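You operate a simulated robot arm through the tools that you are given. There is no shell and no other tool. Be economical: measure what you need, move in short steps, check, and stop when the job is done.

You are at the controls of a simulated robot arm. One attempt, no reset.

Task
Stick channels three and two from hole to hole, then rub both down.
Fine: one straight run from the green hole to the blue one; each sticks once; rub with the orange cloth till the grey foam no longer shows; cloth back where it lay; other pieces stay on the sheet.
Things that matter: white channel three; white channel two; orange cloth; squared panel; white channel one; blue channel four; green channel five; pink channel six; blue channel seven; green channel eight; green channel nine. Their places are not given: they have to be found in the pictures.

The check looks at the end state, three seconds after you hand in, the way a careful person would. Anything else that was tipped, shoved, dropped, spilled or broken makes it a failure. Flat cloth is picked up by pressing the open fingertips on it (5 to 10 N) and closing them slowly along it; thin cloth reads only 2 to 8 mm in the jaws.

Robot
A 6-joint arm with a two-finger parallel gripper, fixed in place. Base frame: the origin is at the foot of the arm, x ahead of it, y to its left, z up; the work surface is at about z = 0.754. Lengths are in m, angles in rad, forces in N, time in s.
With the tool pointing down near the work surface it reaches from about 0.36 to 0.82 m from the base axis. Its first joint turns from -2.897 to 2.897 rad. Payload 3.91 kg.
The tool frame sits at the grasp point between the pads (the TCP): z along the fingers, y along the line on which they close. The tips reach 0.03 m beyond it. Largest opening 0.11 m; finger width 0.02, thickness 0.01; the body of the gripper, 0.048 by 0.112 m, starts 0.055 m behind the TCP.
Orientation is told as [roll, pitch, yaw] about the base's x, y, z axes, in that order, counted from this pose: with the fingers straight down and closing along the base's y, the tool's x points along the base's -x, its y along +y and its z along -z.

Tools
- The arm moves only by the tool nudge_tool. Its argument "rows" is a list that holds one entry, the list of rows, each a list of 6 numbers: the shift along the tool's x, y, z in m, then the turn, a rotation vector about the tool's x, y, z in rad. In form: [[[tx, ty, tz, rx, ry, rz], ...]]. A call has 1 to 20 rows; each row shifts and turns the commanded pose from where the row before left it, along the tool's axes as they then stand. "claw" is the gripper command, from -1 (shut) to 1 (fully open), values between in proportion, set as the call begins (left out, the last holds). Each row takes 0.2 s and may step no farther than 0.05 m and 0.15 rad from the row before; otherwise, or with a gripper value out of range, the whole call is refused. A pose out of reach is approached as far as the arm can. The call stops where the force on the tool passes 40 N (or 10 N more than at its start, if that is more) or the arm is blocked; 0.2 s more then pass. Each finger travels about 0.045 m/s and halts on what it meets, pressing with about 38 N; the grip force reading is that of the motor and also rises with nothing between the fingers. The clock runs only during rows and for 0.2 s after the last one: add rows that do not move to give the fingers time. The reply holds the time, the measured pose of the TCP, the force on the tool along the base axes, the opening and the grip force, in the units named above and with some noise.
- Cameras (640 x 400 px; columns grow to the right, rows downward): "scene" is fixed at [0.0497, 0.666, 1.3222]; the picture's right is [-0.57, -0.82, 0.00], its down [-0.63, 0.43, -0.64] and it looks along [0.53, -0.36, -0.77] (base axes); focal length 258 px, centre (320, 200). "wrist" rides on the gripper at [-0.036, 0, -0.057] in the tool frame; the picture's right is [0.00, -1.00, 0.00], its down [0.97, 0.00, -0.24] and it looks along [0.24, 0.00, 0.97] (tool axes); focal length 218 px, centre (320, 200).
- camera(camera): a new picture of that camera. No time passes.
- move_column(by): slides the trunk up (or, below 0, down) by that many m; the arm rides with it, the base frame stays. It gives what a move gives, with no picture.
- pixel_to_xyz(camera, pixels): there is no depth. For up to 12 entries [column, row, z] of the newest picture of that camera ("zoom" is the newest enlarged one), the place [x, y] in the base frame at which the ray of that pixel passes the height z, good to about 0.002 m, but the place of the scene camera against the robot may be out by one fixed shift of up to 0.018 m in any direction. No time passes.
- close_up(camera, box): a new picture of the part [left, top, right, bottom] of that camera's present view, enlarged. No time passes.
- job_done(): hands the job in; it is judged then, once.

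Go step by step. Measure first, check grasps and placings, and put right what went wrong. The budget is 80 turns and 38 pictures, counting those below and the enlarged ones. Unless the task says otherwise, let go and move clear before handing in, and close with one line.

The tools are called after "Request:" as a command line: name --argument value ..., lists and objects as JSON in quotes. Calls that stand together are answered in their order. nudge_tool: Moves the arm, as the interface text tells. Its arguments: {"type":"object","properties":{"rows":{"type":"array","items":{"type":"array","items":{"type":"array","items":{"type":"number"}}}},"claw":{"type":"number"}},"required":["rows"]} The other tools are called the same way: move_column (by) slides the trunk up or down; camera (camera) takes a picture; pixel_to_xyz (camera, pixels) gives the place at which the rays of pixels pass given heights; close_up (camera, box) takes an enlarged picture of a part of a camera's view; job_done () hands the job in.

At the start:

```text
clock: 0.0
tcp_pos: [0.5544, 0.071, 0.9707]
tool_rot: [0.001, -0.001, 0.001]
ft_force: [-1.0, 0.0, 0.5]
width: 0.1099
grip_force: 0.0
trunk travel left (down, up): [-0.5, 0.11]
```

scene: 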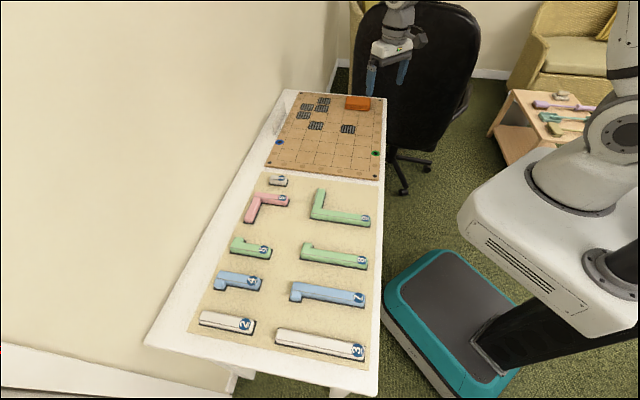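
wrist: 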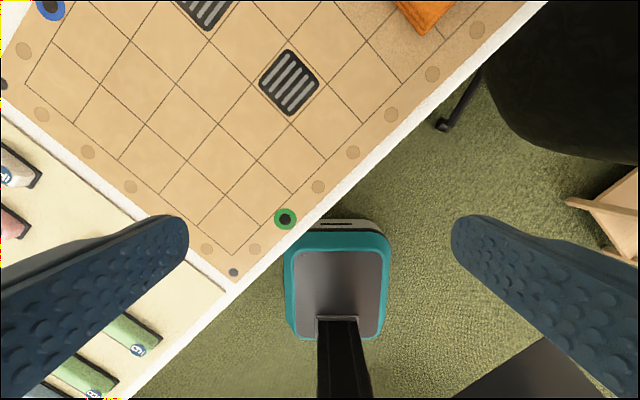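

The table holds a squared panel (with green hole near pixel (375,153), blue near (279,142)) and a sheet of channels; I'll enlarge both to measure.

Request:
close_up --camera "scene" --box '[250, 85, 400, 185]'

Request:
close_up --camera "scene" --box '[180, 260, 390, 390]'

```text
4.00 times, centred on (325, 135) of scene
```

zoom: 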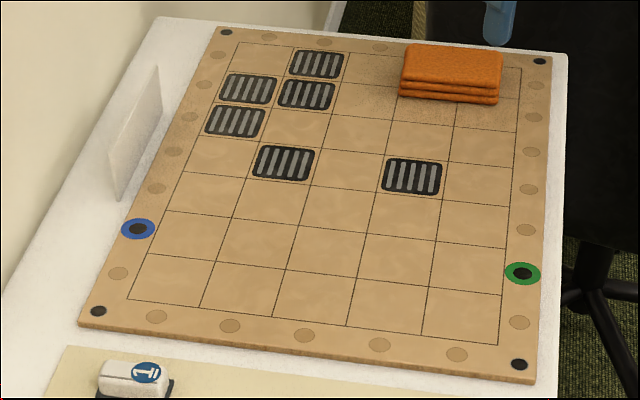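

```text
3.05 times, centred on (285, 325) of scene
```

zoom: 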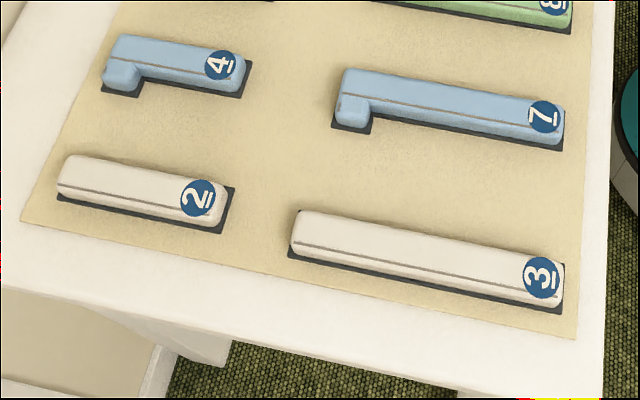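

Channels 2+3 (lengths 2 and 3 cells) fill the five-cell row between the holes. I'll turn key pixels into coordinates.

Request:
pixel_to_xyz --camera "scene" --pixels '[[375.5, 153.25, 0.76], [279.5, 142.25, 0.76], [304.75, 95.5, 0.76], [375.5, 102.5, 0.76], [369.5, 171, 0.76], [276.75, 159.5, 0.76]]'

Request:
pixel_to_xyz --camera "wrist" --pixels '[[285, 218, 0.76], [50, 8, 0.76], [232, 255, 0.76], [25, 87, 0.76], [289, 82, 0.76]]'

Request:
pixel_to_xyz --camera "zoom" --pixels '[[288, 256, 0.754], [560, 312, 0.754], [566, 262, 0.754], [300, 211, 0.78], [563, 263, 0.78], [57, 198, 0.754], [222, 233, 0.754], [235, 188, 0.754], [72, 156, 0.78], [541, 278, 0.78], [197, 199, 0.78]]'

```text
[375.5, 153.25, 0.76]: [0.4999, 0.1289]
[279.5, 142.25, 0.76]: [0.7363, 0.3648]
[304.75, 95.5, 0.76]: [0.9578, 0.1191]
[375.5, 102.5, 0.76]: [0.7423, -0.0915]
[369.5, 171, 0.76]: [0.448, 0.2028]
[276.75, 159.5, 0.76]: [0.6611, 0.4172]
```

```text
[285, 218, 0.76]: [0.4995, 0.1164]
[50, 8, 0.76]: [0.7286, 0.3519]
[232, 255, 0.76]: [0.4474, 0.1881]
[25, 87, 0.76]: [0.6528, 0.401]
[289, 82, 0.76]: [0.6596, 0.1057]
```

```text
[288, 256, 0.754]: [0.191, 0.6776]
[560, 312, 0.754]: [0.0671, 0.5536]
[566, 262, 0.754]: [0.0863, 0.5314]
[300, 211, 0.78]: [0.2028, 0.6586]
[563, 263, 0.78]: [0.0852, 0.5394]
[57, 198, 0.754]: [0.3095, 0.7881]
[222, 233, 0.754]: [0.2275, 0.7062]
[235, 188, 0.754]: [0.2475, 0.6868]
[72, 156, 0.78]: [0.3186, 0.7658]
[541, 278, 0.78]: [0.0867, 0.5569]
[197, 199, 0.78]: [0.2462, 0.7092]
```

Scene frame is off by about (+0.003,+0.013) from the wrist; the row runs at 45° and cells are about 0.06 m. I turn the tool by 45° so it closes across the run.

Request:
nudge_tool --rows '[[[0, 0, 0, 0, 0, -0.1309], [0, 0, 0, 0, 0, -0.1309], [0, 0, 0, 0, 0, -0.1309], [0, 0, 0, 0, 0, -0.1309], [0, 0, 0, 0, 0, -0.1309], [0, 0, 0, 0, 0, -0.1309]]]'

```text
clock: 1.4
tcp_pos: [0.5542, 0.0716, 0.9706]
tool_rot: [0.0, 0.0, 0.789]
ft_force: [-0.8, 0.8, -0.7]
width: 0.11
grip_force: 0.0
trunk travel left (down, up): [-0.5, 0.11]
```

Yaw is +0.785 as wanted. Now over the row's middle for a square wrist view.

Request:
nudge_tool --rows '[[[-0.0378, 0.018, 0, 0, 0, 0], [-0.0378, 0.018, 0, 0, 0, 0], [-0.0378, 0.018, 0, 0, 0, 0], [-0.0378, 0.018, 0, 0, 0, 0], [0, 0, 0, 0, 0, 0]]]'

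Request:
camera --camera "wrist"

```text
clock: 2.6
tcp_pos: [0.6091, 0.2285, 0.969]
tool_rot: [0.001, 0.001, 0.785]
ft_force: [0.7, 0.6, 0.3]
width: 0.1099
grip_force: 0.1
trunk travel left (down, up): [-0.5, 0.11]
```

```text
33 pictures are left
```

wrist: 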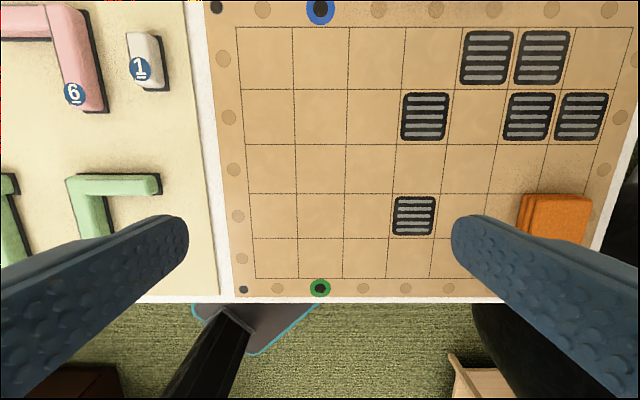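

The picture is square with the panel: holes at (320,10) and (320,288), the run lies in column two. I measure it.

Request:
pixel_to_xyz --camera "wrist" --pixels '[[320, 10, 0.76], [320, 288, 0.76], [293, 27, 0.76], [348, 27, 0.76], [299, 278, 0.76], [343, 278, 0.76], [295, 144.5, 0.76], [346, 144.5, 0.76], [543, 193, 0.76], [590, 196, 0.76], [590, 234, 0.76], [544, 196, 0.78]]'

Request:
close_up --camera "wrist" --box '[450, 120, 640, 240]'

```text
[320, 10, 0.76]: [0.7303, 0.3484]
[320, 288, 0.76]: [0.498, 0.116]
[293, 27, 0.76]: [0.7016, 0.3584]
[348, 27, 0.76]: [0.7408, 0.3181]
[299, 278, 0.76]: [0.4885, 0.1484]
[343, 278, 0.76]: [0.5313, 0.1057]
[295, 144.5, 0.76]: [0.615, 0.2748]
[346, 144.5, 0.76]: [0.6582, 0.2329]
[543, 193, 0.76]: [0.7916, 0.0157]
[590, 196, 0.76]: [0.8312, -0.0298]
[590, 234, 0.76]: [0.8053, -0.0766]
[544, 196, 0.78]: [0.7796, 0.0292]
```

```text
3.33 times, centred on (545, 180) of wrist
```

zoom: 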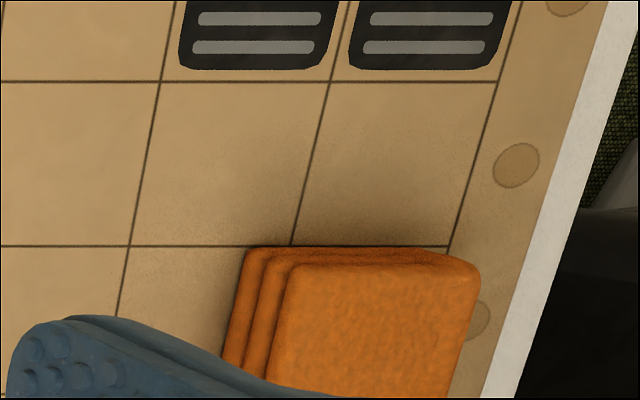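

Run centre (0.615, 0.2325), length 0.30. Now over channel three at about (0.136, 0.591).

Request:
nudge_tool --rows '[[[0.006, 0.04545, 0, 0, 0, 0], [0.006, 0.04545, 0, 0, 0, 0], [0.006, 0.04545, 0, 0, 0, 0], [0.006, 0.04545, 0, 0, 0, 0], [0.006, 0.04545, 0, 0, 0, 0], [0.006, 0.04545, 0, 0, 0, 0], [0.006, 0.04545, 0, 0, 0, 0], [0.006, 0.04545, 0, 0, 0, 0], [0.006, 0.04545, 0, 0, 0, 0], [0.006, 0.04545, 0, 0, 0, 0], [0.006, 0.04545, 0, 0, 0, 0], [0.006, 0.04545, 0, 0, 0, 0], [0.006, 0.04545, 0, 0, 0, 0], [0, 0, 0, 0, 0, 0]]]'

Request:
camera --camera "wrist"

```text
clock: 5.6
tcp_pos: [0.138, 0.5908, 0.9702]
tool_rot: [-0.001, 0.0, 0.784]
ft_force: [-0.8, -0.4, -0.5]
width: 0.1099
grip_force: 0.2
trunk travel left (down, up): [-0.5, 0.11]
```

```text
31 pictures are left
```

wrist: 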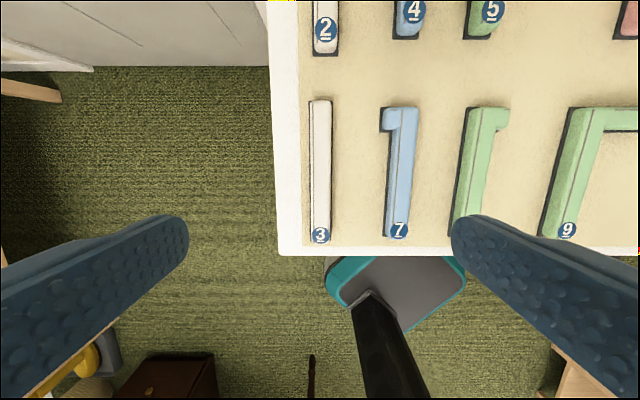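

Channel three spans pixels (310,100) to (330,243), square with the tool. I measure it.

Request:
close_up --camera "wrist" --box '[280, 90, 440, 250]'

Request:
pixel_to_xyz --camera "wrist" --pixels '[[309, 101, 0.78], [331, 101, 0.78], [311, 241, 0.78], [329.5, 241, 0.78], [383, 107, 0.76], [388, 237, 0.76], [320, 235, 0.78], [326, 28, 0.78], [314, 54, 0.78], [337, 54, 0.78]]'

```text
2.50 times, centred on (360, 170) of wrist
```

zoom: 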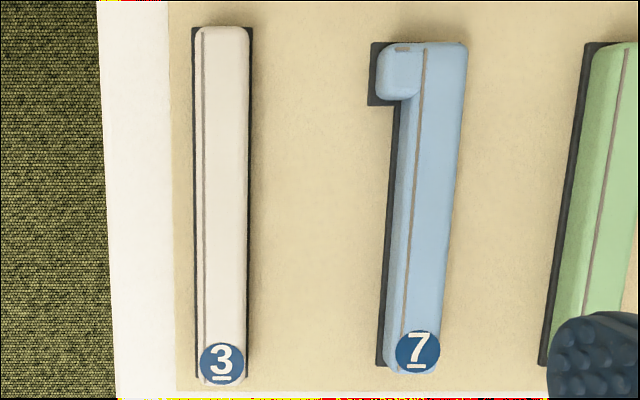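

```text
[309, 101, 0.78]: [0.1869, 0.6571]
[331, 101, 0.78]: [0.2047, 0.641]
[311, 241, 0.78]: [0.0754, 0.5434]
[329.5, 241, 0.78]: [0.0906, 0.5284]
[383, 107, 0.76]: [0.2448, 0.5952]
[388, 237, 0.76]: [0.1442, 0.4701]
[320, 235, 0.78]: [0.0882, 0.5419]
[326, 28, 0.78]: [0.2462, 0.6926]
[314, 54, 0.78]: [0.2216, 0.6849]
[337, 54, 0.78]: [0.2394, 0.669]
```

I measure the dark foam outline at table height for an exact centre.

Request:
pixel_to_xyz --camera "wrist" --pixels '[[308.8, 100.8, 0.756], [333.2, 100.8, 0.756], [310.4, 241.2, 0.756], [331.2, 241.2, 0.756], [301, 57, 0.756]]'

```text
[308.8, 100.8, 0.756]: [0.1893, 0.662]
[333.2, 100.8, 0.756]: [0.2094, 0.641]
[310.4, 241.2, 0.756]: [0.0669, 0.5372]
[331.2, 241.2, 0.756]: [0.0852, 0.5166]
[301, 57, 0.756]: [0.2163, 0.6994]
```

Channel three's centre is (0.1377, 0.5892), foot about 0.176 × 0.028. Half-close the fingers to 0.07 and descend around it.

Request:
nudge_tool --rows '[[[0.0013, -0.0009, 0, 0, 0, 0], [0, 0, 0.04, 0, 0, 0], [0, 0, 0.04, 0, 0, 0], [0, 0, 0.04, 0, 0, 0], [0, 0, 0.03, 0, 0, 0], [0, 0, 0.015, 0, 0, 0], [0, 0, 0.011, 0, 0, 0], [0, 0, 0, 0, 0, 0]]]' --claw 0.27

Request:
camera --camera "wrist"

```text
clock: 7.4
tcp_pos: [0.1367, 0.5891, 0.7954]
tool_rot: [0.0, 0.002, 0.786]
ft_force: [0.3, 0.0, 0.1]
width: 0.0702
grip_force: 0.1
trunk travel left (down, up): [-0.5, 0.11]
```

```text
29 pictures are left
```

wrist: 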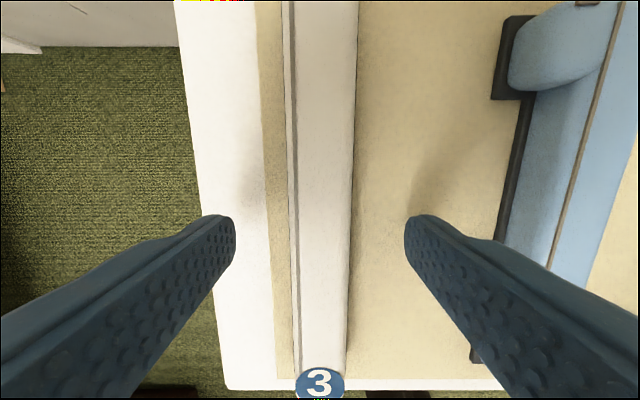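

The channel sits midway between the pads (320). A few mm lower and close.

Request:
nudge_tool --rows '[[[0, 0, 0.004, 0, 0, 0], [0, 0, 0, 0, 0, 0]]]'

Request:
nudge_tool --rows '[[[0, 0, 0, 0, 0, 0], [0, 0, 0, 0, 0, 0], [0, 0, 0, 0, 0, 0], [0, 0, 0, 0, 0, 0], [0, 0, 0, 0, 0, 0]]]' --claw -1

```text
clock: 8.0
tcp_pos: [0.1365, 0.5897, 0.7909]
tool_rot: [-0.001, -0.001, 0.787]
ft_force: [-0.9, 0.8, -0.5]
width: 0.0698
grip_force: 0.1
trunk travel left (down, up): [-0.5, 0.11]
```

```text
clock: 9.2
tcp_pos: [0.1368, 0.5888, 0.791]
tool_rot: [0.0, 0.0, 0.788]
ft_force: [0.1, -0.4, 1.3]
width: 0.0228
grip_force: 38.5
trunk travel left (down, up): [-0.5, 0.11]
```

Gripped at 22.8 mm, 38 N. Lift it and look with the scene camera.

Request:
nudge_tool --rows '[[[0, 0, -0.01, 0, 0, 0], [0, 0, -0.03, 0, 0, 0], [0, 0, -0.04, 0, 0, 0], [0, 0, -0.04, 0, 0, 0], [0, 0, 0, 0, 0, 0]]]'

Request:
close_up --camera "scene" --box '[180, 220, 420, 390]'

```text
clock: 10.4
tcp_pos: [0.1363, 0.591, 0.9103]
tool_rot: [0.001, 0.001, 0.787]
ft_force: [0.1, 0.1, -0.6]
width: 0.0
grip_force: 37.7
trunk travel left (down, up): [-0.5, 0.11]
```

```text
2.35 times, centred on (300, 305) of scene
```

zoom: 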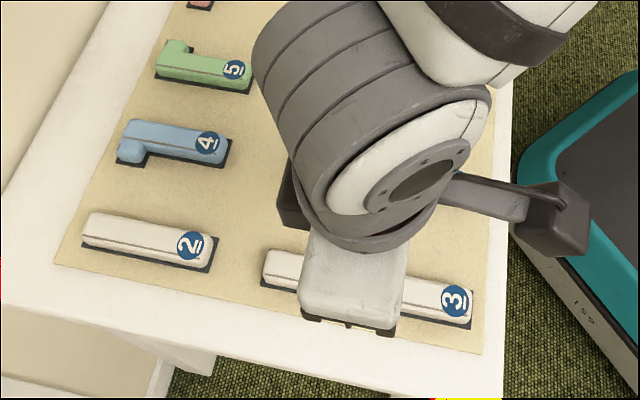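

The fingers came up empty (width 0.0): the channel slipped out and still lies at its place. I reopen and go back lower, checking the view.

Request:
nudge_tool --rows '[[[0, 0, 0, 0, 0, 0], [0, 0, 0, 0, 0, 0], [0, 0, 0, 0, 0, 0], [0, 0, 0, 0, 0, 0]]]' --claw 0.27

Request:
close_up --camera "wrist" --box '[240, 20, 400, 340]'

```text
clock: 11.4
tcp_pos: [0.1357, 0.5893, 0.9111]
tool_rot: [-0.002, 0.001, 0.786]
ft_force: [0.5, 0.0, 0.3]
width: 0.0702
grip_force: 0.1
trunk travel left (down, up): [-0.5, 0.11]
```

```text
1.25 times, centred on (320, 180) of wrist
```

zoom: 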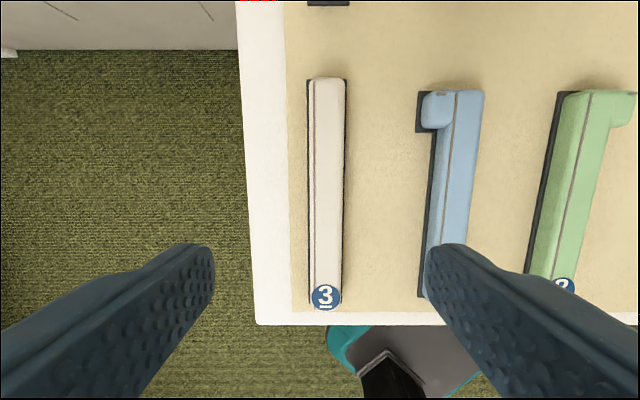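

It hasn't moved (still (326,195) in the zoom). I go down to TCP 0.786 for a deeper hold.

Request:
nudge_tool --rows '[[[0, 0, 0.04, 0, 0, 0], [0, 0, 0.04, 0, 0, 0], [0, 0, 0.03, 0, 0, 0], [0, 0, 0.008, 0, 0, 0], [0, 0, 0.004, 0, 0, 0], [0, 0, 0.003, 0, 0, 0], [0, 0, 0, 0, 0, 0]]]'

Request:
nudge_tool --rows '[[[0, 0, 0, 0, 0, 0], [0, 0, 0, 0, 0, 0], [0, 0, 0, 0, 0, 0], [0, 0, 0, 0, 0, 0], [0, 0, 0, 0, 0, 0]]]' --claw -1

Request:
nudge_tool --rows '[[[0, 0, -0.002, 0, 0, 0], [0, 0, 0, 0, 0, 0], [0, 0, 0, 0, 0, 0]]]'

```text
clock: 13.0
tcp_pos: [0.136, 0.5891, 0.7855]
tool_rot: [0.0, 0.001, 0.787]
ft_force: [0.5, -0.7, -0.8]
width: 0.0699
grip_force: 0.0
trunk travel left (down, up): [-0.5, 0.11]
```

```text
clock: 14.2
tcp_pos: [0.1366, 0.5897, 0.7873]
tool_rot: [0.0, 0.0, 0.785]
ft_force: [0.2, -0.4, -1.0]
width: 0.0227
grip_force: 38.1
trunk travel left (down, up): [-0.5, 0.11]
```

```text
clock: 15.0
tcp_pos: [0.1374, 0.5889, 0.7881]
tool_rot: [-0.002, 0.001, 0.785]
ft_force: [-0.4, -1.4, 0.1]
width: 0.0227
grip_force: 38.3
trunk travel left (down, up): [-0.5, 0.11]
```

Width 22.7 mm still held. Continue slowly in 2 mm steps, watching force.

Request:
nudge_tool --rows '[[[0, 0, -0.002, 0, 0, 0], [0, 0, -0.002, 0, 0, 0], [0, 0, -0.002, 0, 0, 0], [0, 0, 0, 0, 0, 0]]]'

Request:
nudge_tool --rows '[[[0, 0, -0.002, 0, 0, 0], [0, 0, -0.002, 0, 0, 0], [0, 0, -0.003, 0, 0, 0], [0, 0, 0, 0, 0, 0]]]'

Request:
nudge_tool --rows '[[[0, 0, -0.003, 0, 0, 0], [0, 0, -0.003, 0, 0, 0], [0, 0, -0.003, 0, 0, 0], [0, 0, 0, 0, 0, 0]]]'

```text
clock: 16.0
tcp_pos: [0.1364, 0.5886, 0.7942]
tool_rot: [0.0, 0.0, 0.786]
ft_force: [0.7, 0.2, -0.3]
width: 0.023
grip_force: 38.0
trunk travel left (down, up): [-0.5, 0.11]
```

```text
clock: 17.0
tcp_pos: [0.1374, 0.5899, 0.8014]
tool_rot: [-0.001, -0.001, 0.787]
ft_force: [-0.3, -0.1, -1.0]
width: 0.0228
grip_force: 37.6
trunk travel left (down, up): [-0.5, 0.11]
```

```text
clock: 18.0
tcp_pos: [0.1386, 0.5897, 0.8097]
tool_rot: [-0.001, 0.0, 0.784]
ft_force: [-1.4, -0.1, -1.0]
width: 0.0231
grip_force: 38.0
trunk travel left (down, up): [-0.5, 0.11]
```

Still 23 mm wide with tips now at 0.780; check whether it comes along.

Request:
close_up --camera "scene" --box '[220, 270, 400, 390]'

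```text
3.33 times, centred on (310, 330) of scene
```

zoom: 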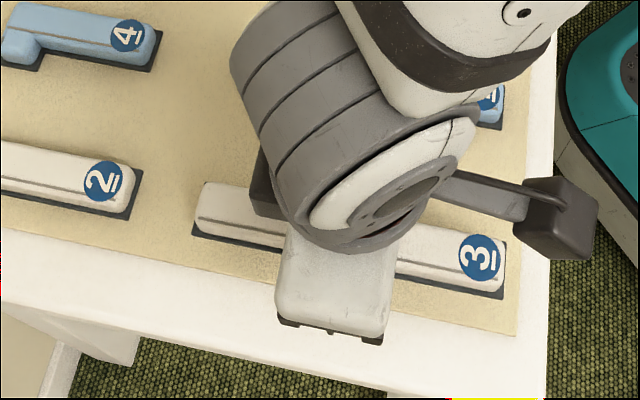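

The scene view is ambiguous; the wrist view will show whether the channel hangs in the fingers.

Request:
camera --camera "wrist"

```text
25 pictures are left
```

wrist: 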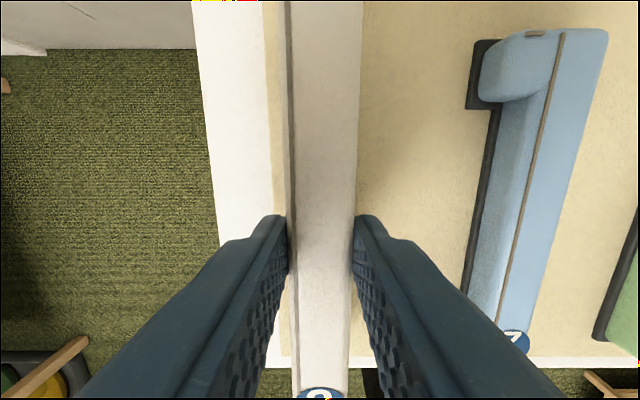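

The channel's apparent width grew (67 px) and its label moved outward, so it is rising with the fingers. Keep lifting gently.

Request:
nudge_tool --rows '[[[0, 0, -0.004, 0, 0, 0], [0, 0, -0.005, 0, 0, 0], [0, 0, -0.006, 0, 0, 0], [0, 0, -0.006, 0, 0, 0], [0, 0, -0.006, 0, 0, 0], [0, 0, -0.005, 0, 0, 0], [0, 0, -0.003, 0, 0, 0], [0, 0, 0, 0, 0, 0]]]'

Request:
close_up --camera "scene" --box '[220, 250, 412, 370]'

```text
clock: 19.8
tcp_pos: [0.1363, 0.5895, 0.8449]
tool_rot: [0.002, 0.0, 0.786]
ft_force: [-0.1, 0.1, -0.8]
width: 0.023
grip_force: 37.7
trunk travel left (down, up): [-0.5, 0.11]
```

```text
3.33 times, centred on (316, 310) of scene
```

zoom: 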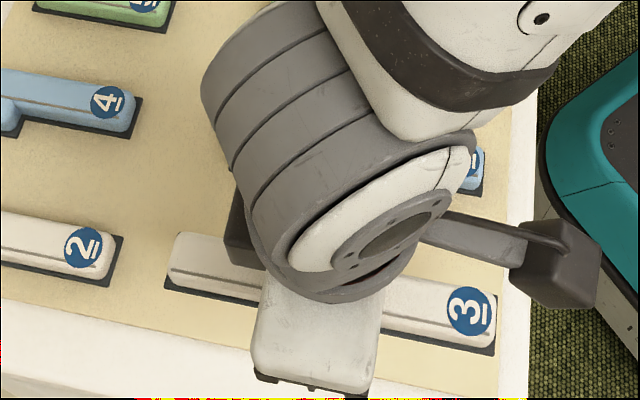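

It's clear of the sheet now and held. Carry it gently toward the panel, rising a little.

Request:
nudge_tool --rows '[[[0, -0.005, -0.002, 0, 0, 0], [0, -0.01, -0.004, 0, 0, 0], [0, -0.02, -0.005, 0, 0, 0], [0, -0.03, -0.005, 0, 0, 0], [0, -0.03, -0.005, 0, 0, 0], [0, -0.03, -0.005, 0, 0, 0], [0, -0.03, -0.004, 0, 0, 0], [0, -0.03, -0.003, 0, 0, 0], [0, -0.03, -0.002, 0, 0, 0], [0, -0.03, 0, 0, 0, 0], [0, -0.03, 0, 0, 0, 0], [0, -0.02, 0, 0, 0, 0], [0, -0.01, 0, 0, 0, 0], [0, 0, 0, 0, 0, 0]]]'

Request:
nudge_tool --rows '[[[0, -0.01, 0, 0, 0, 0], [-0.0028, -0.02, 0, 0, 0, 0], [-0.0028, -0.03, 0, 0, 0, 0], [-0.0028, -0.03, 0, 0, 0, 0], [-0.0028, -0.03, 0, 0, 0, 0], [-0.0028, -0.03, 0, 0, 0, 0], [-0.0028, -0.03, 0, 0, 0, 0], [-0.0028, -0.03, 0, 0, 0, 0], [-0.0028, -0.03, 0, 0, 0, 0], [-0.0028, -0.02, 0, 0, 0, 0], [0, -0.012, 0, 0, 0, 0], [0, -0.008, 0, 0, 0, 0], [0, -0.0059, 0, 0, 0, 0], [0, 0, 0, 0, 0, 0]]]'

Request:
camera --camera "scene"

Request:
camera --camera "wrist"

```text
clock: 22.8
tcp_pos: [0.3528, 0.3732, 0.8806]
tool_rot: [0.0, -0.001, 0.788]
ft_force: [0.1, -0.5, -0.9]
width: 0.0228
grip_force: 38.3
trunk travel left (down, up): [-0.5, 0.11]
```

```text
clock: 25.8
tcp_pos: [0.5737, 0.1902, 0.8788]
tool_rot: [0.001, 0.0, 0.786]
ft_force: [-0.4, -1.0, -0.6]
width: 0.0228
grip_force: 37.7
trunk travel left (down, up): [-0.5, 0.11]
```

```text
23 pictures are left
```

scene: 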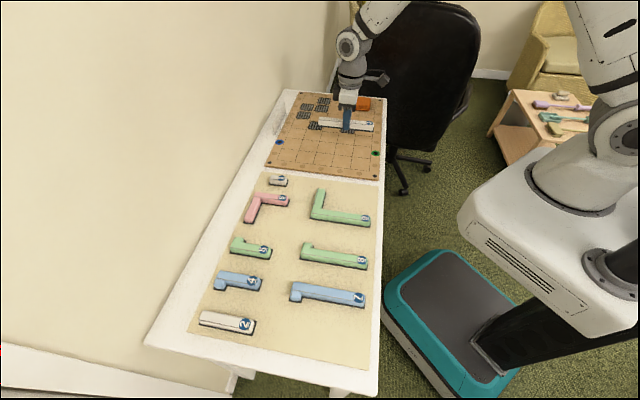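

```text
22 pictures are left
```

wrist: 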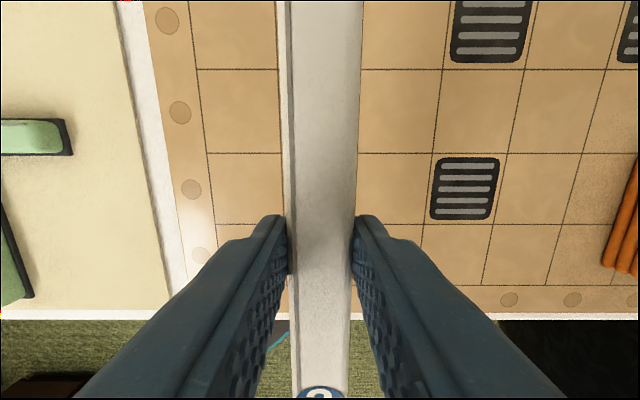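

Channel three is held well; the sheet shows no liner left. Lower to about 2 cm above the panel for alignment.

Request:
nudge_tool --rows '[[[0.0005, 0.0007, 0.005, 0, 0, 0], [0, 0, 0.01, 0, 0, 0], [0, 0, 0.012, 0, 0, 0], [0, 0, 0.012, 0, 0, 0], [0, 0, 0.012, 0, 0, 0], [0, 0, 0.01, 0, 0, 0], [0, 0, 0.005, 0, 0, 0], [0, 0, 0, 0, 0, 0]]]'

Request:
close_up --camera "scene" --box '[264, 100, 392, 180]'

Request:
camera --camera "wrist"

```text
clock: 27.6
tcp_pos: [0.5722, 0.1894, 0.8123]
tool_rot: [0.001, -0.001, 0.786]
ft_force: [0.7, 0.8, -0.7]
width: 0.0226
grip_force: 37.9
trunk travel left (down, up): [-0.5, 0.11]
```

```text
5.00 times, centred on (328, 140) of scene
```

zoom: 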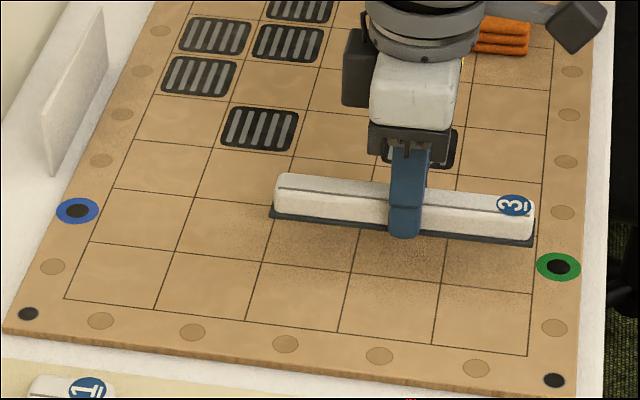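

```text
20 pictures are left
```

wrist: 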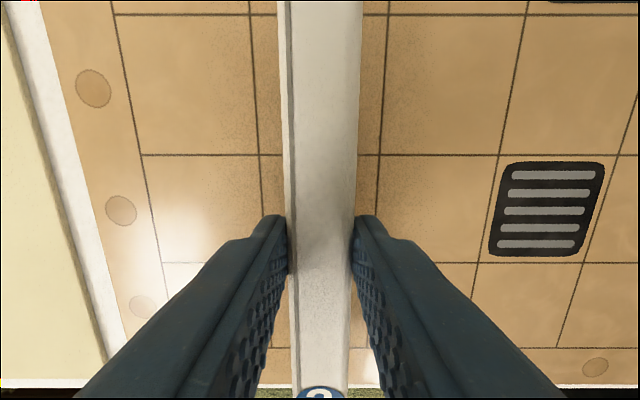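

Sideways it's centred (grid lines 259/381 versus channel 283/359). Now lengthwise from the scene zoom.

Request:
pixel_to_xyz --camera "zoom" --pixels '[[270, 215, 0.78], [532, 245, 0.78], [77, 211, 0.76], [558, 267, 0.76], [270, 215, 0.775], [532, 245, 0.775], [270, 215, 0.785], [532, 245, 0.785]]'

```text
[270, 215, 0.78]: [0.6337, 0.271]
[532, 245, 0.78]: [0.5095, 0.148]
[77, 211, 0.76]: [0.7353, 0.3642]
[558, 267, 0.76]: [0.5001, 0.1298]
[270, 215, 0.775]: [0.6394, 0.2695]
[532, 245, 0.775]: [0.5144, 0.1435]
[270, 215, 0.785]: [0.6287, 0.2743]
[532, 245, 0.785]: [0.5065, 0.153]
```

Channel mid lies at −0.059 along the run (target −0.060): good. Shift 1 mm and lower slowly.

Request:
nudge_tool --rows '[[[0.001, 0, 0.003, 0, 0, 0], [0, 0, 0.004, 0, 0, 0], [0, 0, 0.004, 0, 0, 0], [0, 0, 0.003, 0, 0, 0], [0, 0, 0.002, 0, 0, 0], [0, 0, 0, 0, 0, 0]]]'

Request:
nudge_tool --rows '[[[0, 0, 0.001, 0, 0, 0], [0, 0, 0.001, 0, 0, 0], [0, 0, 0, 0, 0, 0]]]'

Request:
nudge_tool --rows '[[[0, 0, 0.001, 0, 0, 0], [0, 0, 0.001, 0, 0, 0], [0, 0, 0, 0, 0, 0]]]'

```text
clock: 29.0
tcp_pos: [0.5729, 0.1895, 0.7982]
tool_rot: [0.001, 0.0, 0.784]
ft_force: [0.6, 1.3, -0.6]
width: 0.0224
grip_force: 37.9
trunk travel left (down, up): [-0.5, 0.11]
```

```text
clock: 29.8
tcp_pos: [0.5718, 0.1894, 0.7963]
tool_rot: [0.001, -0.001, 0.786]
ft_force: [-0.6, 0.7, -0.8]
width: 0.0228
grip_force: 37.4
trunk travel left (down, up): [-0.5, 0.11]
```

```text
clock: 30.6
tcp_pos: [0.5715, 0.1893, 0.793]
tool_rot: [0.0, -0.001, 0.786]
ft_force: [0.0, 0.0, -0.6]
width: 0.0227
grip_force: 38.0
trunk travel left (down, up): [-0.5, 0.11]
```

No contact yet at TCP 0.793; continue in 1 mm steps.

Request:
nudge_tool --rows '[[[0, 0, 0.001, 0, 0, 0], [0, 0, 0.001, 0, 0, 0], [0, 0, 0, 0, 0, 0]]]'

Request:
nudge_tool --rows '[[[0, 0, 0.001, 0, 0, 0], [0, 0, 0, 0, 0, 0]]]'

Request:
close_up --camera "scene" --box '[264, 100, 392, 180]'

```text
clock: 31.4
tcp_pos: [0.5708, 0.1885, 0.7915]
tool_rot: [0.0, 0.001, 0.785]
ft_force: [-0.5, 0.0, -0.7]
width: 0.0228
grip_force: 38.0
trunk travel left (down, up): [-0.5, 0.11]
```

```text
clock: 32.0
tcp_pos: [0.5724, 0.1893, 0.7901]
tool_rot: [-0.002, 0.0, 0.786]
ft_force: [0.0, 0.1, -0.1]
width: 0.0228
grip_force: 37.8
trunk travel left (down, up): [-0.5, 0.11]
```

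```text
5.00 times, centred on (328, 140) of scene
```

zoom: 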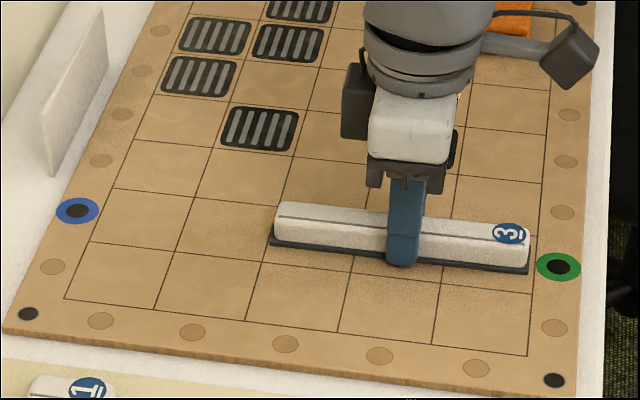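

Ends sit evenly inside the three cells (270 vs grid 263; 527 vs 536). Continue down.

Request:
nudge_tool --rows '[[[0, 0, 0.001, 0, 0, 0], [0, 0, 0.001, 0, 0, 0], [0, 0, 0, 0, 0, 0]]]'

Request:
nudge_tool --rows '[[[0, 0, 0.001, 0, 0, 0], [0, 0, 0.001, 0, 0, 0], [0, 0, 0, 0, 0, 0]]]'

Request:
close_up --camera "scene" --box '[304, 130, 384, 180]'

```text
clock: 32.8
tcp_pos: [0.5714, 0.1895, 0.7912]
tool_rot: [-0.003, -0.001, 0.789]
ft_force: [0.9, 0.4, 13.7]
width: 0.0226
grip_force: 37.8
trunk travel left (down, up): [-0.5, 0.11]
```

```text
clock: 33.6
tcp_pos: [0.5718, 0.1905, 0.7908]
tool_rot: [-0.001, -0.004, 0.786]
ft_force: [3.7, -3.5, 36.8]
width: 0.0229
grip_force: 38.1
trunk travel left (down, up): [-0.5, 0.11]
```

```text
8.00 times, centred on (344, 155) of scene
```

zoom: 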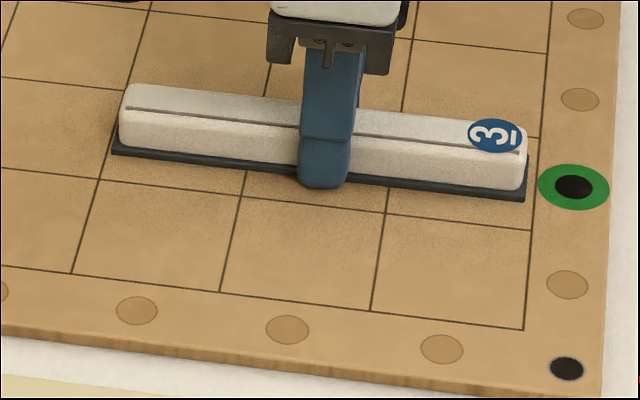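

Contact with 37 N; the channel sits flat. Relieve the force, open, and rise.

Request:
nudge_tool --rows '[[[0, 0, -0.0015, 0, 0, 0], [0, 0, 0, 0, 0, 0]]]'

Request:
nudge_tool --rows '[[[0, 0, 0, 0, 0, 0], [0, 0, 0, 0, 0, 0], [0, 0, 0, 0, 0, 0], [0, 0, 0, 0, 0, 0], [0, 0, -0.01, 0, 0, 0], [0, 0, -0.04, 0, 0, 0], [0, 0, -0.04, 0, 0, 0], [0, 0, -0.04, 0, 0, 0], [0, 0, -0.04, 0, 0, 0], [0, 0, 0, 0, 0, 0]]]' --claw 0.27

Request:
camera --camera "wrist"

```text
clock: 34.2
tcp_pos: [0.5709, 0.1897, 0.7892]
tool_rot: [-0.001, -0.003, 0.787]
ft_force: [8.6, 0.0, 28.9]
width: 0.0228
grip_force: 38.0
trunk travel left (down, up): [-0.5, 0.11]
```

```text
clock: 36.4
tcp_pos: [0.5703, 0.1894, 0.9587]
tool_rot: [-0.001, 0.0, 0.785]
ft_force: [0.5, -0.1, 0.3]
width: 0.0699
grip_force: 0.1
trunk travel left (down, up): [-0.5, 0.11]
```

```text
17 pictures are left
```

wrist: 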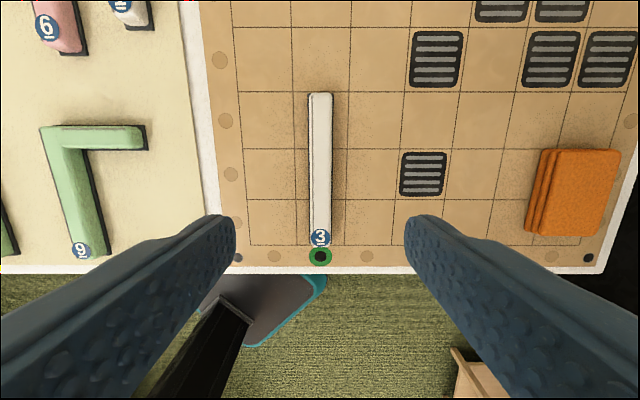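

Channel three stands on cells one to three, centred on the green hole. Now to channel two, about (0.275, 0.724).

Request:
nudge_tool --rows '[[[-0.0127, 0.0451, 0, 0, 0, 0], [-0.0127, 0.0451, 0, 0, 0, 0], [-0.0127, 0.0451, 0, 0, 0, 0], [-0.0127, 0.0451, 0, 0, 0, 0], [-0.0127, 0.0451, 0, 0, 0, 0], [-0.0127, 0.0451, 0, 0, 0, 0], [-0.0127, 0.0451, 0, 0, 0, 0], [-0.0127, 0.0451, 0, 0, 0, 0], [-0.0127, 0.0451, 0, 0, 0, 0], [-0.0127, 0.0451, 0, 0, 0, 0], [-0.0127, 0.0451, 0, 0, 0, 0], [-0.0127, 0.0451, 0, 0, 0, 0], [-0.0127, 0.0451, 0, 0, 0, 0], [0, 0, 0.04, 0, 0, 0], [0, 0, 0, 0, 0, 0]]]'

Request:
close_up --camera "wrist" --box '[240, 60, 432, 180]'

```text
clock: 39.6
tcp_pos: [0.2743, 0.7203, 0.9192]
tool_rot: [0.001, 0.0, 0.787]
ft_force: [0.4, -0.8, 0.2]
width: 0.0699
grip_force: 0.1
trunk travel left (down, up): [-0.5, 0.11]
```

```text
3.33 times, centred on (336, 120) of wrist
```

zoom: 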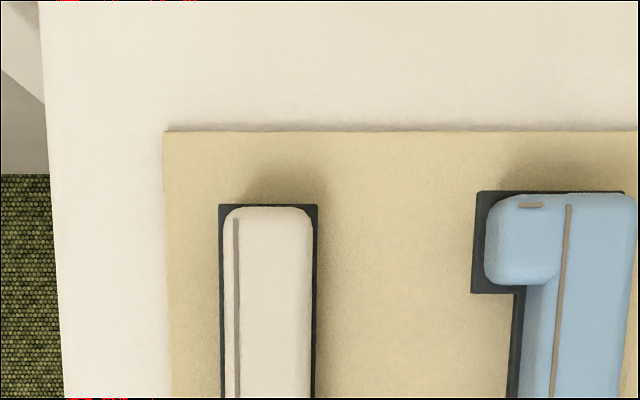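

The far end's corners are at (218,204) and (317,204) of the zoom; measure them.

Request:
pixel_to_xyz --camera "zoom" --pixels '[[218, 204, 0.756], [317, 204, 0.756], [222, 398, 0.756], [314, 398, 0.756]]'

Request:
close_up --camera "wrist" --box '[224, 100, 416, 220]'

```text
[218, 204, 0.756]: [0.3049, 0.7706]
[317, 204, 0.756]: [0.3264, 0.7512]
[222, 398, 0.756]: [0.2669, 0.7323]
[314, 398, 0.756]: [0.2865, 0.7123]
```

```text
3.33 times, centred on (320, 160) of wrist
```

zoom: 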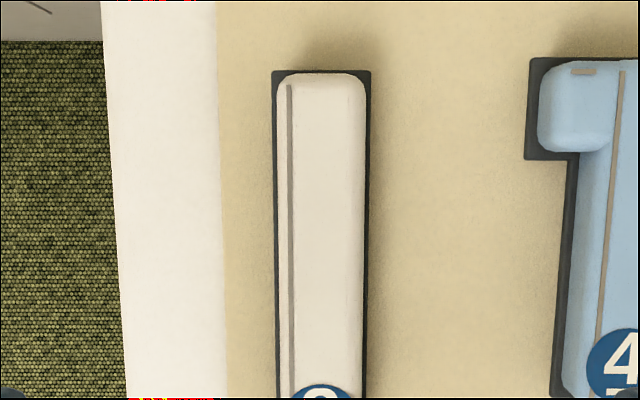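

Channel two's centre is (0.2748, 0.7201), right under the tool. Descend to TCP 0.787 and close.

Request:
nudge_tool --rows '[[[0, 0, 0.04, 0, 0, 0], [0, 0, 0.04, 0, 0, 0], [0, 0, 0.03, 0, 0, 0], [0, 0, 0.012, 0, 0, 0], [0, 0, 0.007, 0, 0, 0], [0, 0, 0.004, 0, 0, 0], [0, 0, 0, 0, 0, 0]]]'

Request:
nudge_tool --rows '[[[0, 0, 0, 0, 0, 0], [0, 0, 0, 0, 0, 0], [0, 0, 0, 0, 0, 0], [0, 0, 0, 0, 0, 0], [0, 0, 0, 0, 0, 0]]]' --claw -1

Request:
nudge_tool --rows '[[[0, 0, -0.002, 0, 0, 0], [0, 0, -0.002, 0, 0, 0], [0, 0, -0.002, 0, 0, 0], [0, 0, -0.003, 0, 0, 0], [0, 0, -0.003, 0, 0, 0], [0, 0, -0.003, 0, 0, 0], [0, 0, -0.003, 0, 0, 0], [0, 0, -0.003, 0, 0, 0], [0, 0, -0.003, 0, 0, 0], [0, 0, -0.003, 0, 0, 0], [0, 0, -0.003, 0, 0, 0], [0, 0, -0.003, 0, 0, 0], [0, 0, -0.003, 0, 0, 0], [0, 0, -0.003, 0, 0, 0], [0, 0, -0.002, 0, 0, 0], [0, 0, 0, 0, 0, 0]]]'

```text
clock: 41.2
tcp_pos: [0.2733, 0.721, 0.7853]
tool_rot: [0.0, -0.001, 0.785]
ft_force: [-0.1, 0.2, 0.0]
width: 0.0698
grip_force: 0.0
trunk travel left (down, up): [-0.5, 0.11]
```

```text
clock: 42.4
tcp_pos: [0.2737, 0.7212, 0.7858]
tool_rot: [0.001, -0.002, 0.787]
ft_force: [0.1, -0.2, 0.4]
width: 0.0225
grip_force: 37.7
trunk travel left (down, up): [-0.5, 0.11]
```

```text
clock: 45.8
tcp_pos: [0.2737, 0.7204, 0.8258]
tool_rot: [0.0, 0.0, 0.786]
ft_force: [0.3, -0.1, -0.8]
width: 0.0225
grip_force: 38.1
trunk travel left (down, up): [-0.5, 0.11]
```

Width 22.5 mm with the tips at 0.796: channel two came up. Carry it across to over cells four and five.

Request:
nudge_tool --rows '[[[0, -0.005, -0.003, 0, 0, 0], [0, -0.01, -0.005, 0, 0, 0], [0, -0.02, -0.006, 0, 0, 0], [0, -0.03, -0.006, 0, 0, 0], [0, -0.03, -0.006, 0, 0, 0], [0, -0.03, -0.006, 0, 0, 0], [0, -0.03, -0.006, 0, 0, 0], [0, -0.03, -0.006, 0, 0, 0], [0, -0.03, -0.005, 0, 0, 0], [0, -0.03, -0.003, 0, 0, 0], [0, -0.03, 0, 0, 0, 0], [0, -0.02, 0, 0, 0, 0], [0, -0.01, 0, 0, 0, 0], [0, 0, 0, 0, 0, 0]]]'

Request:
nudge_tool --rows '[[[0, -0.01, 0, 0, 0, 0], [0.0016, -0.02, 0, 0, 0, 0], [0.0016, -0.03, 0, 0, 0, 0], [0.0016, -0.03, 0, 0, 0, 0], [0.0016, -0.03, 0, 0, 0, 0], [0.0016, -0.03, 0, 0, 0, 0], [0.0016, -0.03, 0, 0, 0, 0], [0.0016, -0.03, 0, 0, 0, 0], [0.0016, -0.03, 0, 0, 0, 0], [0.0016, -0.018, 0, 0, 0, 0], [0, -0.011, 0.005, 0, 0, 0], [0, -0.008, 0.01, 0, 0, 0], [0, -0.0041, 0.012, 0, 0, 0], [0, 0, 0.012, 0, 0, 0], [0, 0, 0.012, 0, 0, 0], [0, 0, 0.01, 0, 0, 0], [0, 0, 0.005, 0, 0, 0], [0, 0, 0, 0, 0, 0]]]'

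Request:
close_up --camera "scene" --box '[264, 100, 392, 180]'

Request:
camera --camera "wrist"

```text
clock: 48.8
tcp_pos: [0.4903, 0.5035, 0.8787]
tool_rot: [-0.001, -0.001, 0.787]
ft_force: [0.3, -0.4, -0.7]
width: 0.0226
grip_force: 38.0
trunk travel left (down, up): [-0.5, 0.11]
```

```text
clock: 52.6
tcp_pos: [0.678, 0.2956, 0.8123]
tool_rot: [0.001, 0.0, 0.785]
ft_force: [-0.7, -1.3, 0.1]
width: 0.0225
grip_force: 38.0
trunk travel left (down, up): [-0.5, 0.11]
```

```text
5.00 times, centred on (328, 140) of scene
```

zoom: 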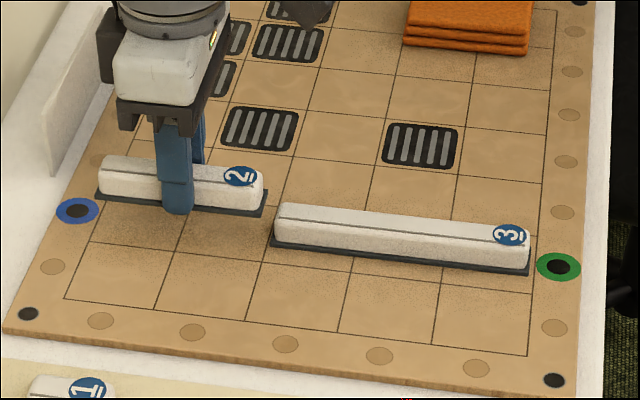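

```text
13 pictures are left
```

wrist: 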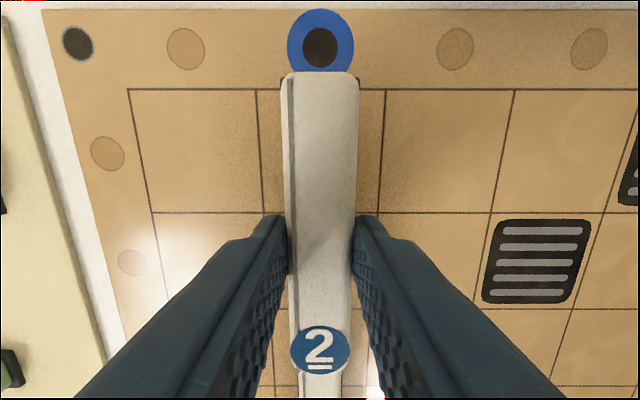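

Sideways centred on the blue hole (320). Check lengthwise using foam corners (97,196) and (264,214).

Request:
pixel_to_xyz --camera "zoom" --pixels '[[97, 197, 0.78], [264, 215, 0.78], [77, 211, 0.76], [558, 267, 0.76], [271, 245, 0.76], [528, 274, 0.76]]'

```text
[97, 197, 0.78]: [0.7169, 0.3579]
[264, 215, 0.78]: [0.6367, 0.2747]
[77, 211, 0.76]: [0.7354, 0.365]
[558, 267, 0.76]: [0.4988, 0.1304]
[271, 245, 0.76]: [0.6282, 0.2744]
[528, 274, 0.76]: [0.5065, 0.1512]
```

It lies at +0.0907 (target 0.090); channel three at −0.060. Shift 0.7 mm and lower to contact.

Request:
nudge_tool --rows '[[[0.0007, 0, 0.003, 0, 0, 0], [0, 0, 0.004, 0, 0, 0], [0, 0, 0.004, 0, 0, 0], [0, 0, 0.004, 0, 0, 0], [0, 0, 0.003, 0, 0, 0], [0, 0, 0.002, 0, 0, 0], [0, 0, 0, 0, 0, 0]]]'

Request:
nudge_tool --rows '[[[0, 0, 0.001, 0, 0, 0], [0, 0, 0.001, 0, 0, 0], [0, 0, 0, 0, 0, 0]]]'

Request:
nudge_tool --rows '[[[0, 0, 0.001, 0, 0, 0], [0, 0, 0.001, 0, 0, 0], [0, 0, 0, 0, 0, 0]]]'

```text
clock: 54.2
tcp_pos: [0.6768, 0.2957, 0.7925]
tool_rot: [0.0, 0.0, 0.785]
ft_force: [0.4, 0.4, -0.7]
width: 0.0226
grip_force: 37.5
trunk travel left (down, up): [-0.5, 0.11]
```

```text
clock: 55.0
tcp_pos: [0.6785, 0.2946, 0.79]
tool_rot: [-0.001, -0.001, 0.786]
ft_force: [1.0, 0.2, 1.4]
width: 0.0228
grip_force: 38.1
trunk travel left (down, up): [-0.5, 0.11]
```

```text
clock: 55.8
tcp_pos: [0.6776, 0.2952, 0.7898]
tool_rot: [-0.001, -0.002, 0.784]
ft_force: [1.7, -0.3, 10.6]
width: 0.0227
grip_force: 38.3
trunk travel left (down, up): [-0.5, 0.11]
```

Contact at 10 N; press a little more, then release and rise.

Request:
nudge_tool --rows '[[[0, 0, 0.001, 0, 0, 0], [0, 0, 0.001, 0, 0, 0], [0, 0, 0, 0, 0, 0]]]'

Request:
nudge_tool --rows '[[[0, 0, -0.0015, 0, 0, 0], [0, 0, 0, 0, 0, 0]]]'

Request:
nudge_tool --rows '[[[0, 0, 0, 0, 0, 0], [0, 0, 0, 0, 0, 0], [0, 0, 0, 0, 0, 0], [0, 0, 0, 0, 0, 0], [0, 0, -0.01, 0, 0, 0], [0, 0, -0.04, 0, 0, 0], [0, 0, -0.04, 0, 0, 0], [0, 0, -0.04, 0, 0, 0], [0, 0, -0.02, 0, 0, 0], [0, 0, 0, 0, 0, 0]]]' --claw 0.27

```text
clock: 56.6
tcp_pos: [0.6772, 0.2954, 0.7892]
tool_rot: [-0.003, -0.007, 0.786]
ft_force: [7.0, -0.1, 28.8]
width: 0.0227
grip_force: 38.3
trunk travel left (down, up): [-0.5, 0.11]
```

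```text
clock: 57.2
tcp_pos: [0.677, 0.2944, 0.7896]
tool_rot: [0.001, -0.004, 0.785]
ft_force: [5.8, -0.4, 24.5]
width: 0.0229
grip_force: 38.1
trunk travel left (down, up): [-0.5, 0.11]
```

```text
clock: 59.4
tcp_pos: [0.6753, 0.2963, 0.9352]
tool_rot: [0.001, 0.001, 0.785]
ft_force: [0.0, 0.0, 0.1]
width: 0.0701
grip_force: 0.1
trunk travel left (down, up): [-0.5, 0.11]
```

Both are placed. Now over the orange cloth for a measured view.

Request:
nudge_tool --rows '[[[0.0229, -0.041, 0, 0, 0, 0], [0.0229, -0.041, 0, 0, 0, 0], [0.0229, -0.041, 0, 0, 0, 0], [0.0229, -0.041, 0, 0, 0, 0], [0.0229, -0.041, 0, 0, 0, 0], [0.0229, -0.041, 0, 0, 0, 0], [0.0229, -0.041, 0, 0, 0, 0], [0, 0, 0, 0, 0, 0]]]'

Request:
camera --camera "wrist"

Request:
close_up --camera "scene" --box '[264, 85, 424, 185]'

```text
clock: 61.2
tcp_pos: [0.7649, -0.0209, 0.9387]
tool_rot: [0.002, 0.0, 0.786]
ft_force: [0.0, -0.7, -0.4]
width: 0.0699
grip_force: 0.0
trunk travel left (down, up): [-0.5, 0.11]
```

```text
12 pictures are left
```

wrist: 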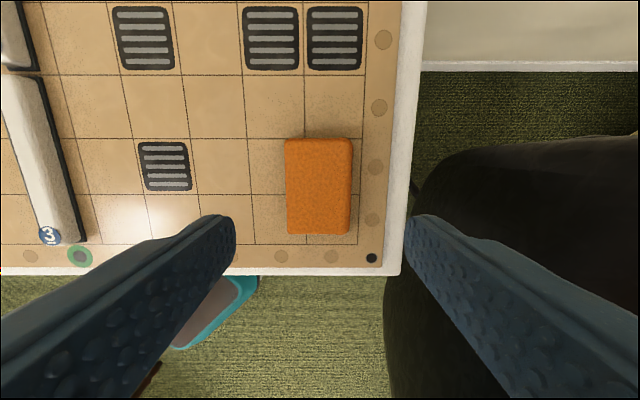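

```text
4.00 times, centred on (344, 135) of scene
```

zoom: 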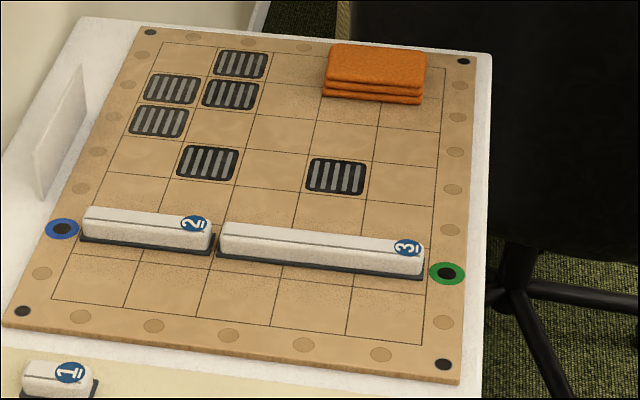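

The cloth is a folded pad, pixels (285,138)–(353,235); all else is as before. Measure it.

Request:
pixel_to_xyz --camera "wrist" --pixels '[[285, 139, 0.785], [353, 139, 0.785], [288, 234, 0.785], [350, 234, 0.785], [285, 139, 0.775], [353, 139, 0.775], [288, 234, 0.775], [350, 234, 0.775], [285, 234, 0.76]]'

Request:
pixel_to_xyz --camera "zoom" --pixels '[[331, 45, 0.785], [427, 52, 0.785], [422, 105, 0.76], [323, 96, 0.76], [424, 85, 0.785], [327, 75, 0.785]]'

```text
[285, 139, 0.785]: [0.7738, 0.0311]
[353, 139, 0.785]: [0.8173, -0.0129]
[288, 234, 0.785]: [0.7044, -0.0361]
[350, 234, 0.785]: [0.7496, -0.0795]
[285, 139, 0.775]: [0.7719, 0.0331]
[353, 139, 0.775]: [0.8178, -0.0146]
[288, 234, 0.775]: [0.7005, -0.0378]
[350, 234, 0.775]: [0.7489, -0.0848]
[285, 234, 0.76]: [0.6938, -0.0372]
```

```text
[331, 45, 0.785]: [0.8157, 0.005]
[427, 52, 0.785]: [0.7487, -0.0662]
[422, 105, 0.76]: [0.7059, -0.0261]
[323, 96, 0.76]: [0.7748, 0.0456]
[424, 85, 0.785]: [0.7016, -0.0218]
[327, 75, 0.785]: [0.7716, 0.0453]
```

Cloth centre (0.7605, −0.0252), 0.063 wide and about 2 cm high. Open to 0.085 and come down around it, grasping its upper part.

Request:
nudge_tool --rows '[[[0.0062, 0, 0, 0, 0, 0], [0, 0, 0.04, 0, 0, 0], [0, 0, 0.04, 0, 0, 0], [0, 0, 0.03, 0, 0, 0], [0, 0, 0.02, 0, 0, 0], [0, 0, 0.008, 0, 0, 0], [0, 0, 0.004, 0, 0, 0], [0, 0, 0, 0, 0, 0]]]' --claw 0.6

Request:
camera --camera "wrist"

```text
clock: 63.0
tcp_pos: [0.7625, -0.0248, 0.7954]
tool_rot: [-0.001, 0.001, 0.787]
ft_force: [0.0, 0.2, -0.3]
width: 0.0879
grip_force: 0.1
trunk travel left (down, up): [-0.5, 0.11]
```

```text
10 pictures are left
```

wrist: 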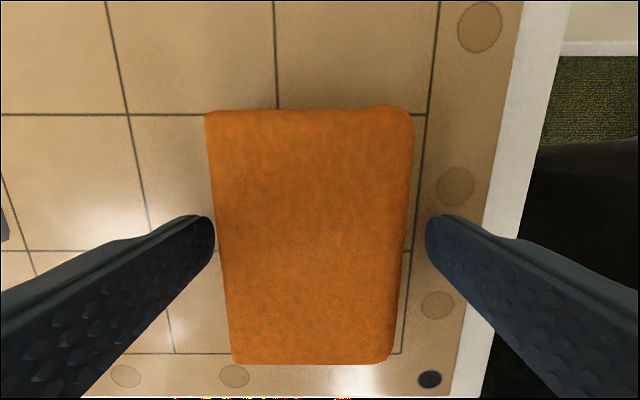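

The pad lies 8 px left of the finger midline; shift 2.5 mm and close partway to see how it yields.

Request:
nudge_tool --rows '[[[0, 0.0025, 0, 0, 0, 0], [0, 0, 0, 0, 0, 0]]]'

Request:
nudge_tool --rows '[[[0, 0, 0, 0, 0, 0], [0, 0, 0, 0, 0, 0], [0, 0, 0, 0, 0, 0], [0, 0, 0, 0, 0, 0], [0, 0, 0, 0, 0, 0]]]' --claw -0.1

```text
clock: 63.6
tcp_pos: [0.7607, -0.0233, 0.7955]
tool_rot: [-0.001, 0.001, 0.785]
ft_force: [0.4, 0.1, -1.2]
width: 0.088
grip_force: 0.0
trunk travel left (down, up): [-0.5, 0.11]
```

```text
clock: 64.8
tcp_pos: [0.7616, -0.0247, 0.7948]
tool_rot: [0.0, -0.001, 0.785]
ft_force: [-0.3, 0.1, 0.3]
width: 0.065
grip_force: 37.9
trunk travel left (down, up): [-0.5, 0.11]
```

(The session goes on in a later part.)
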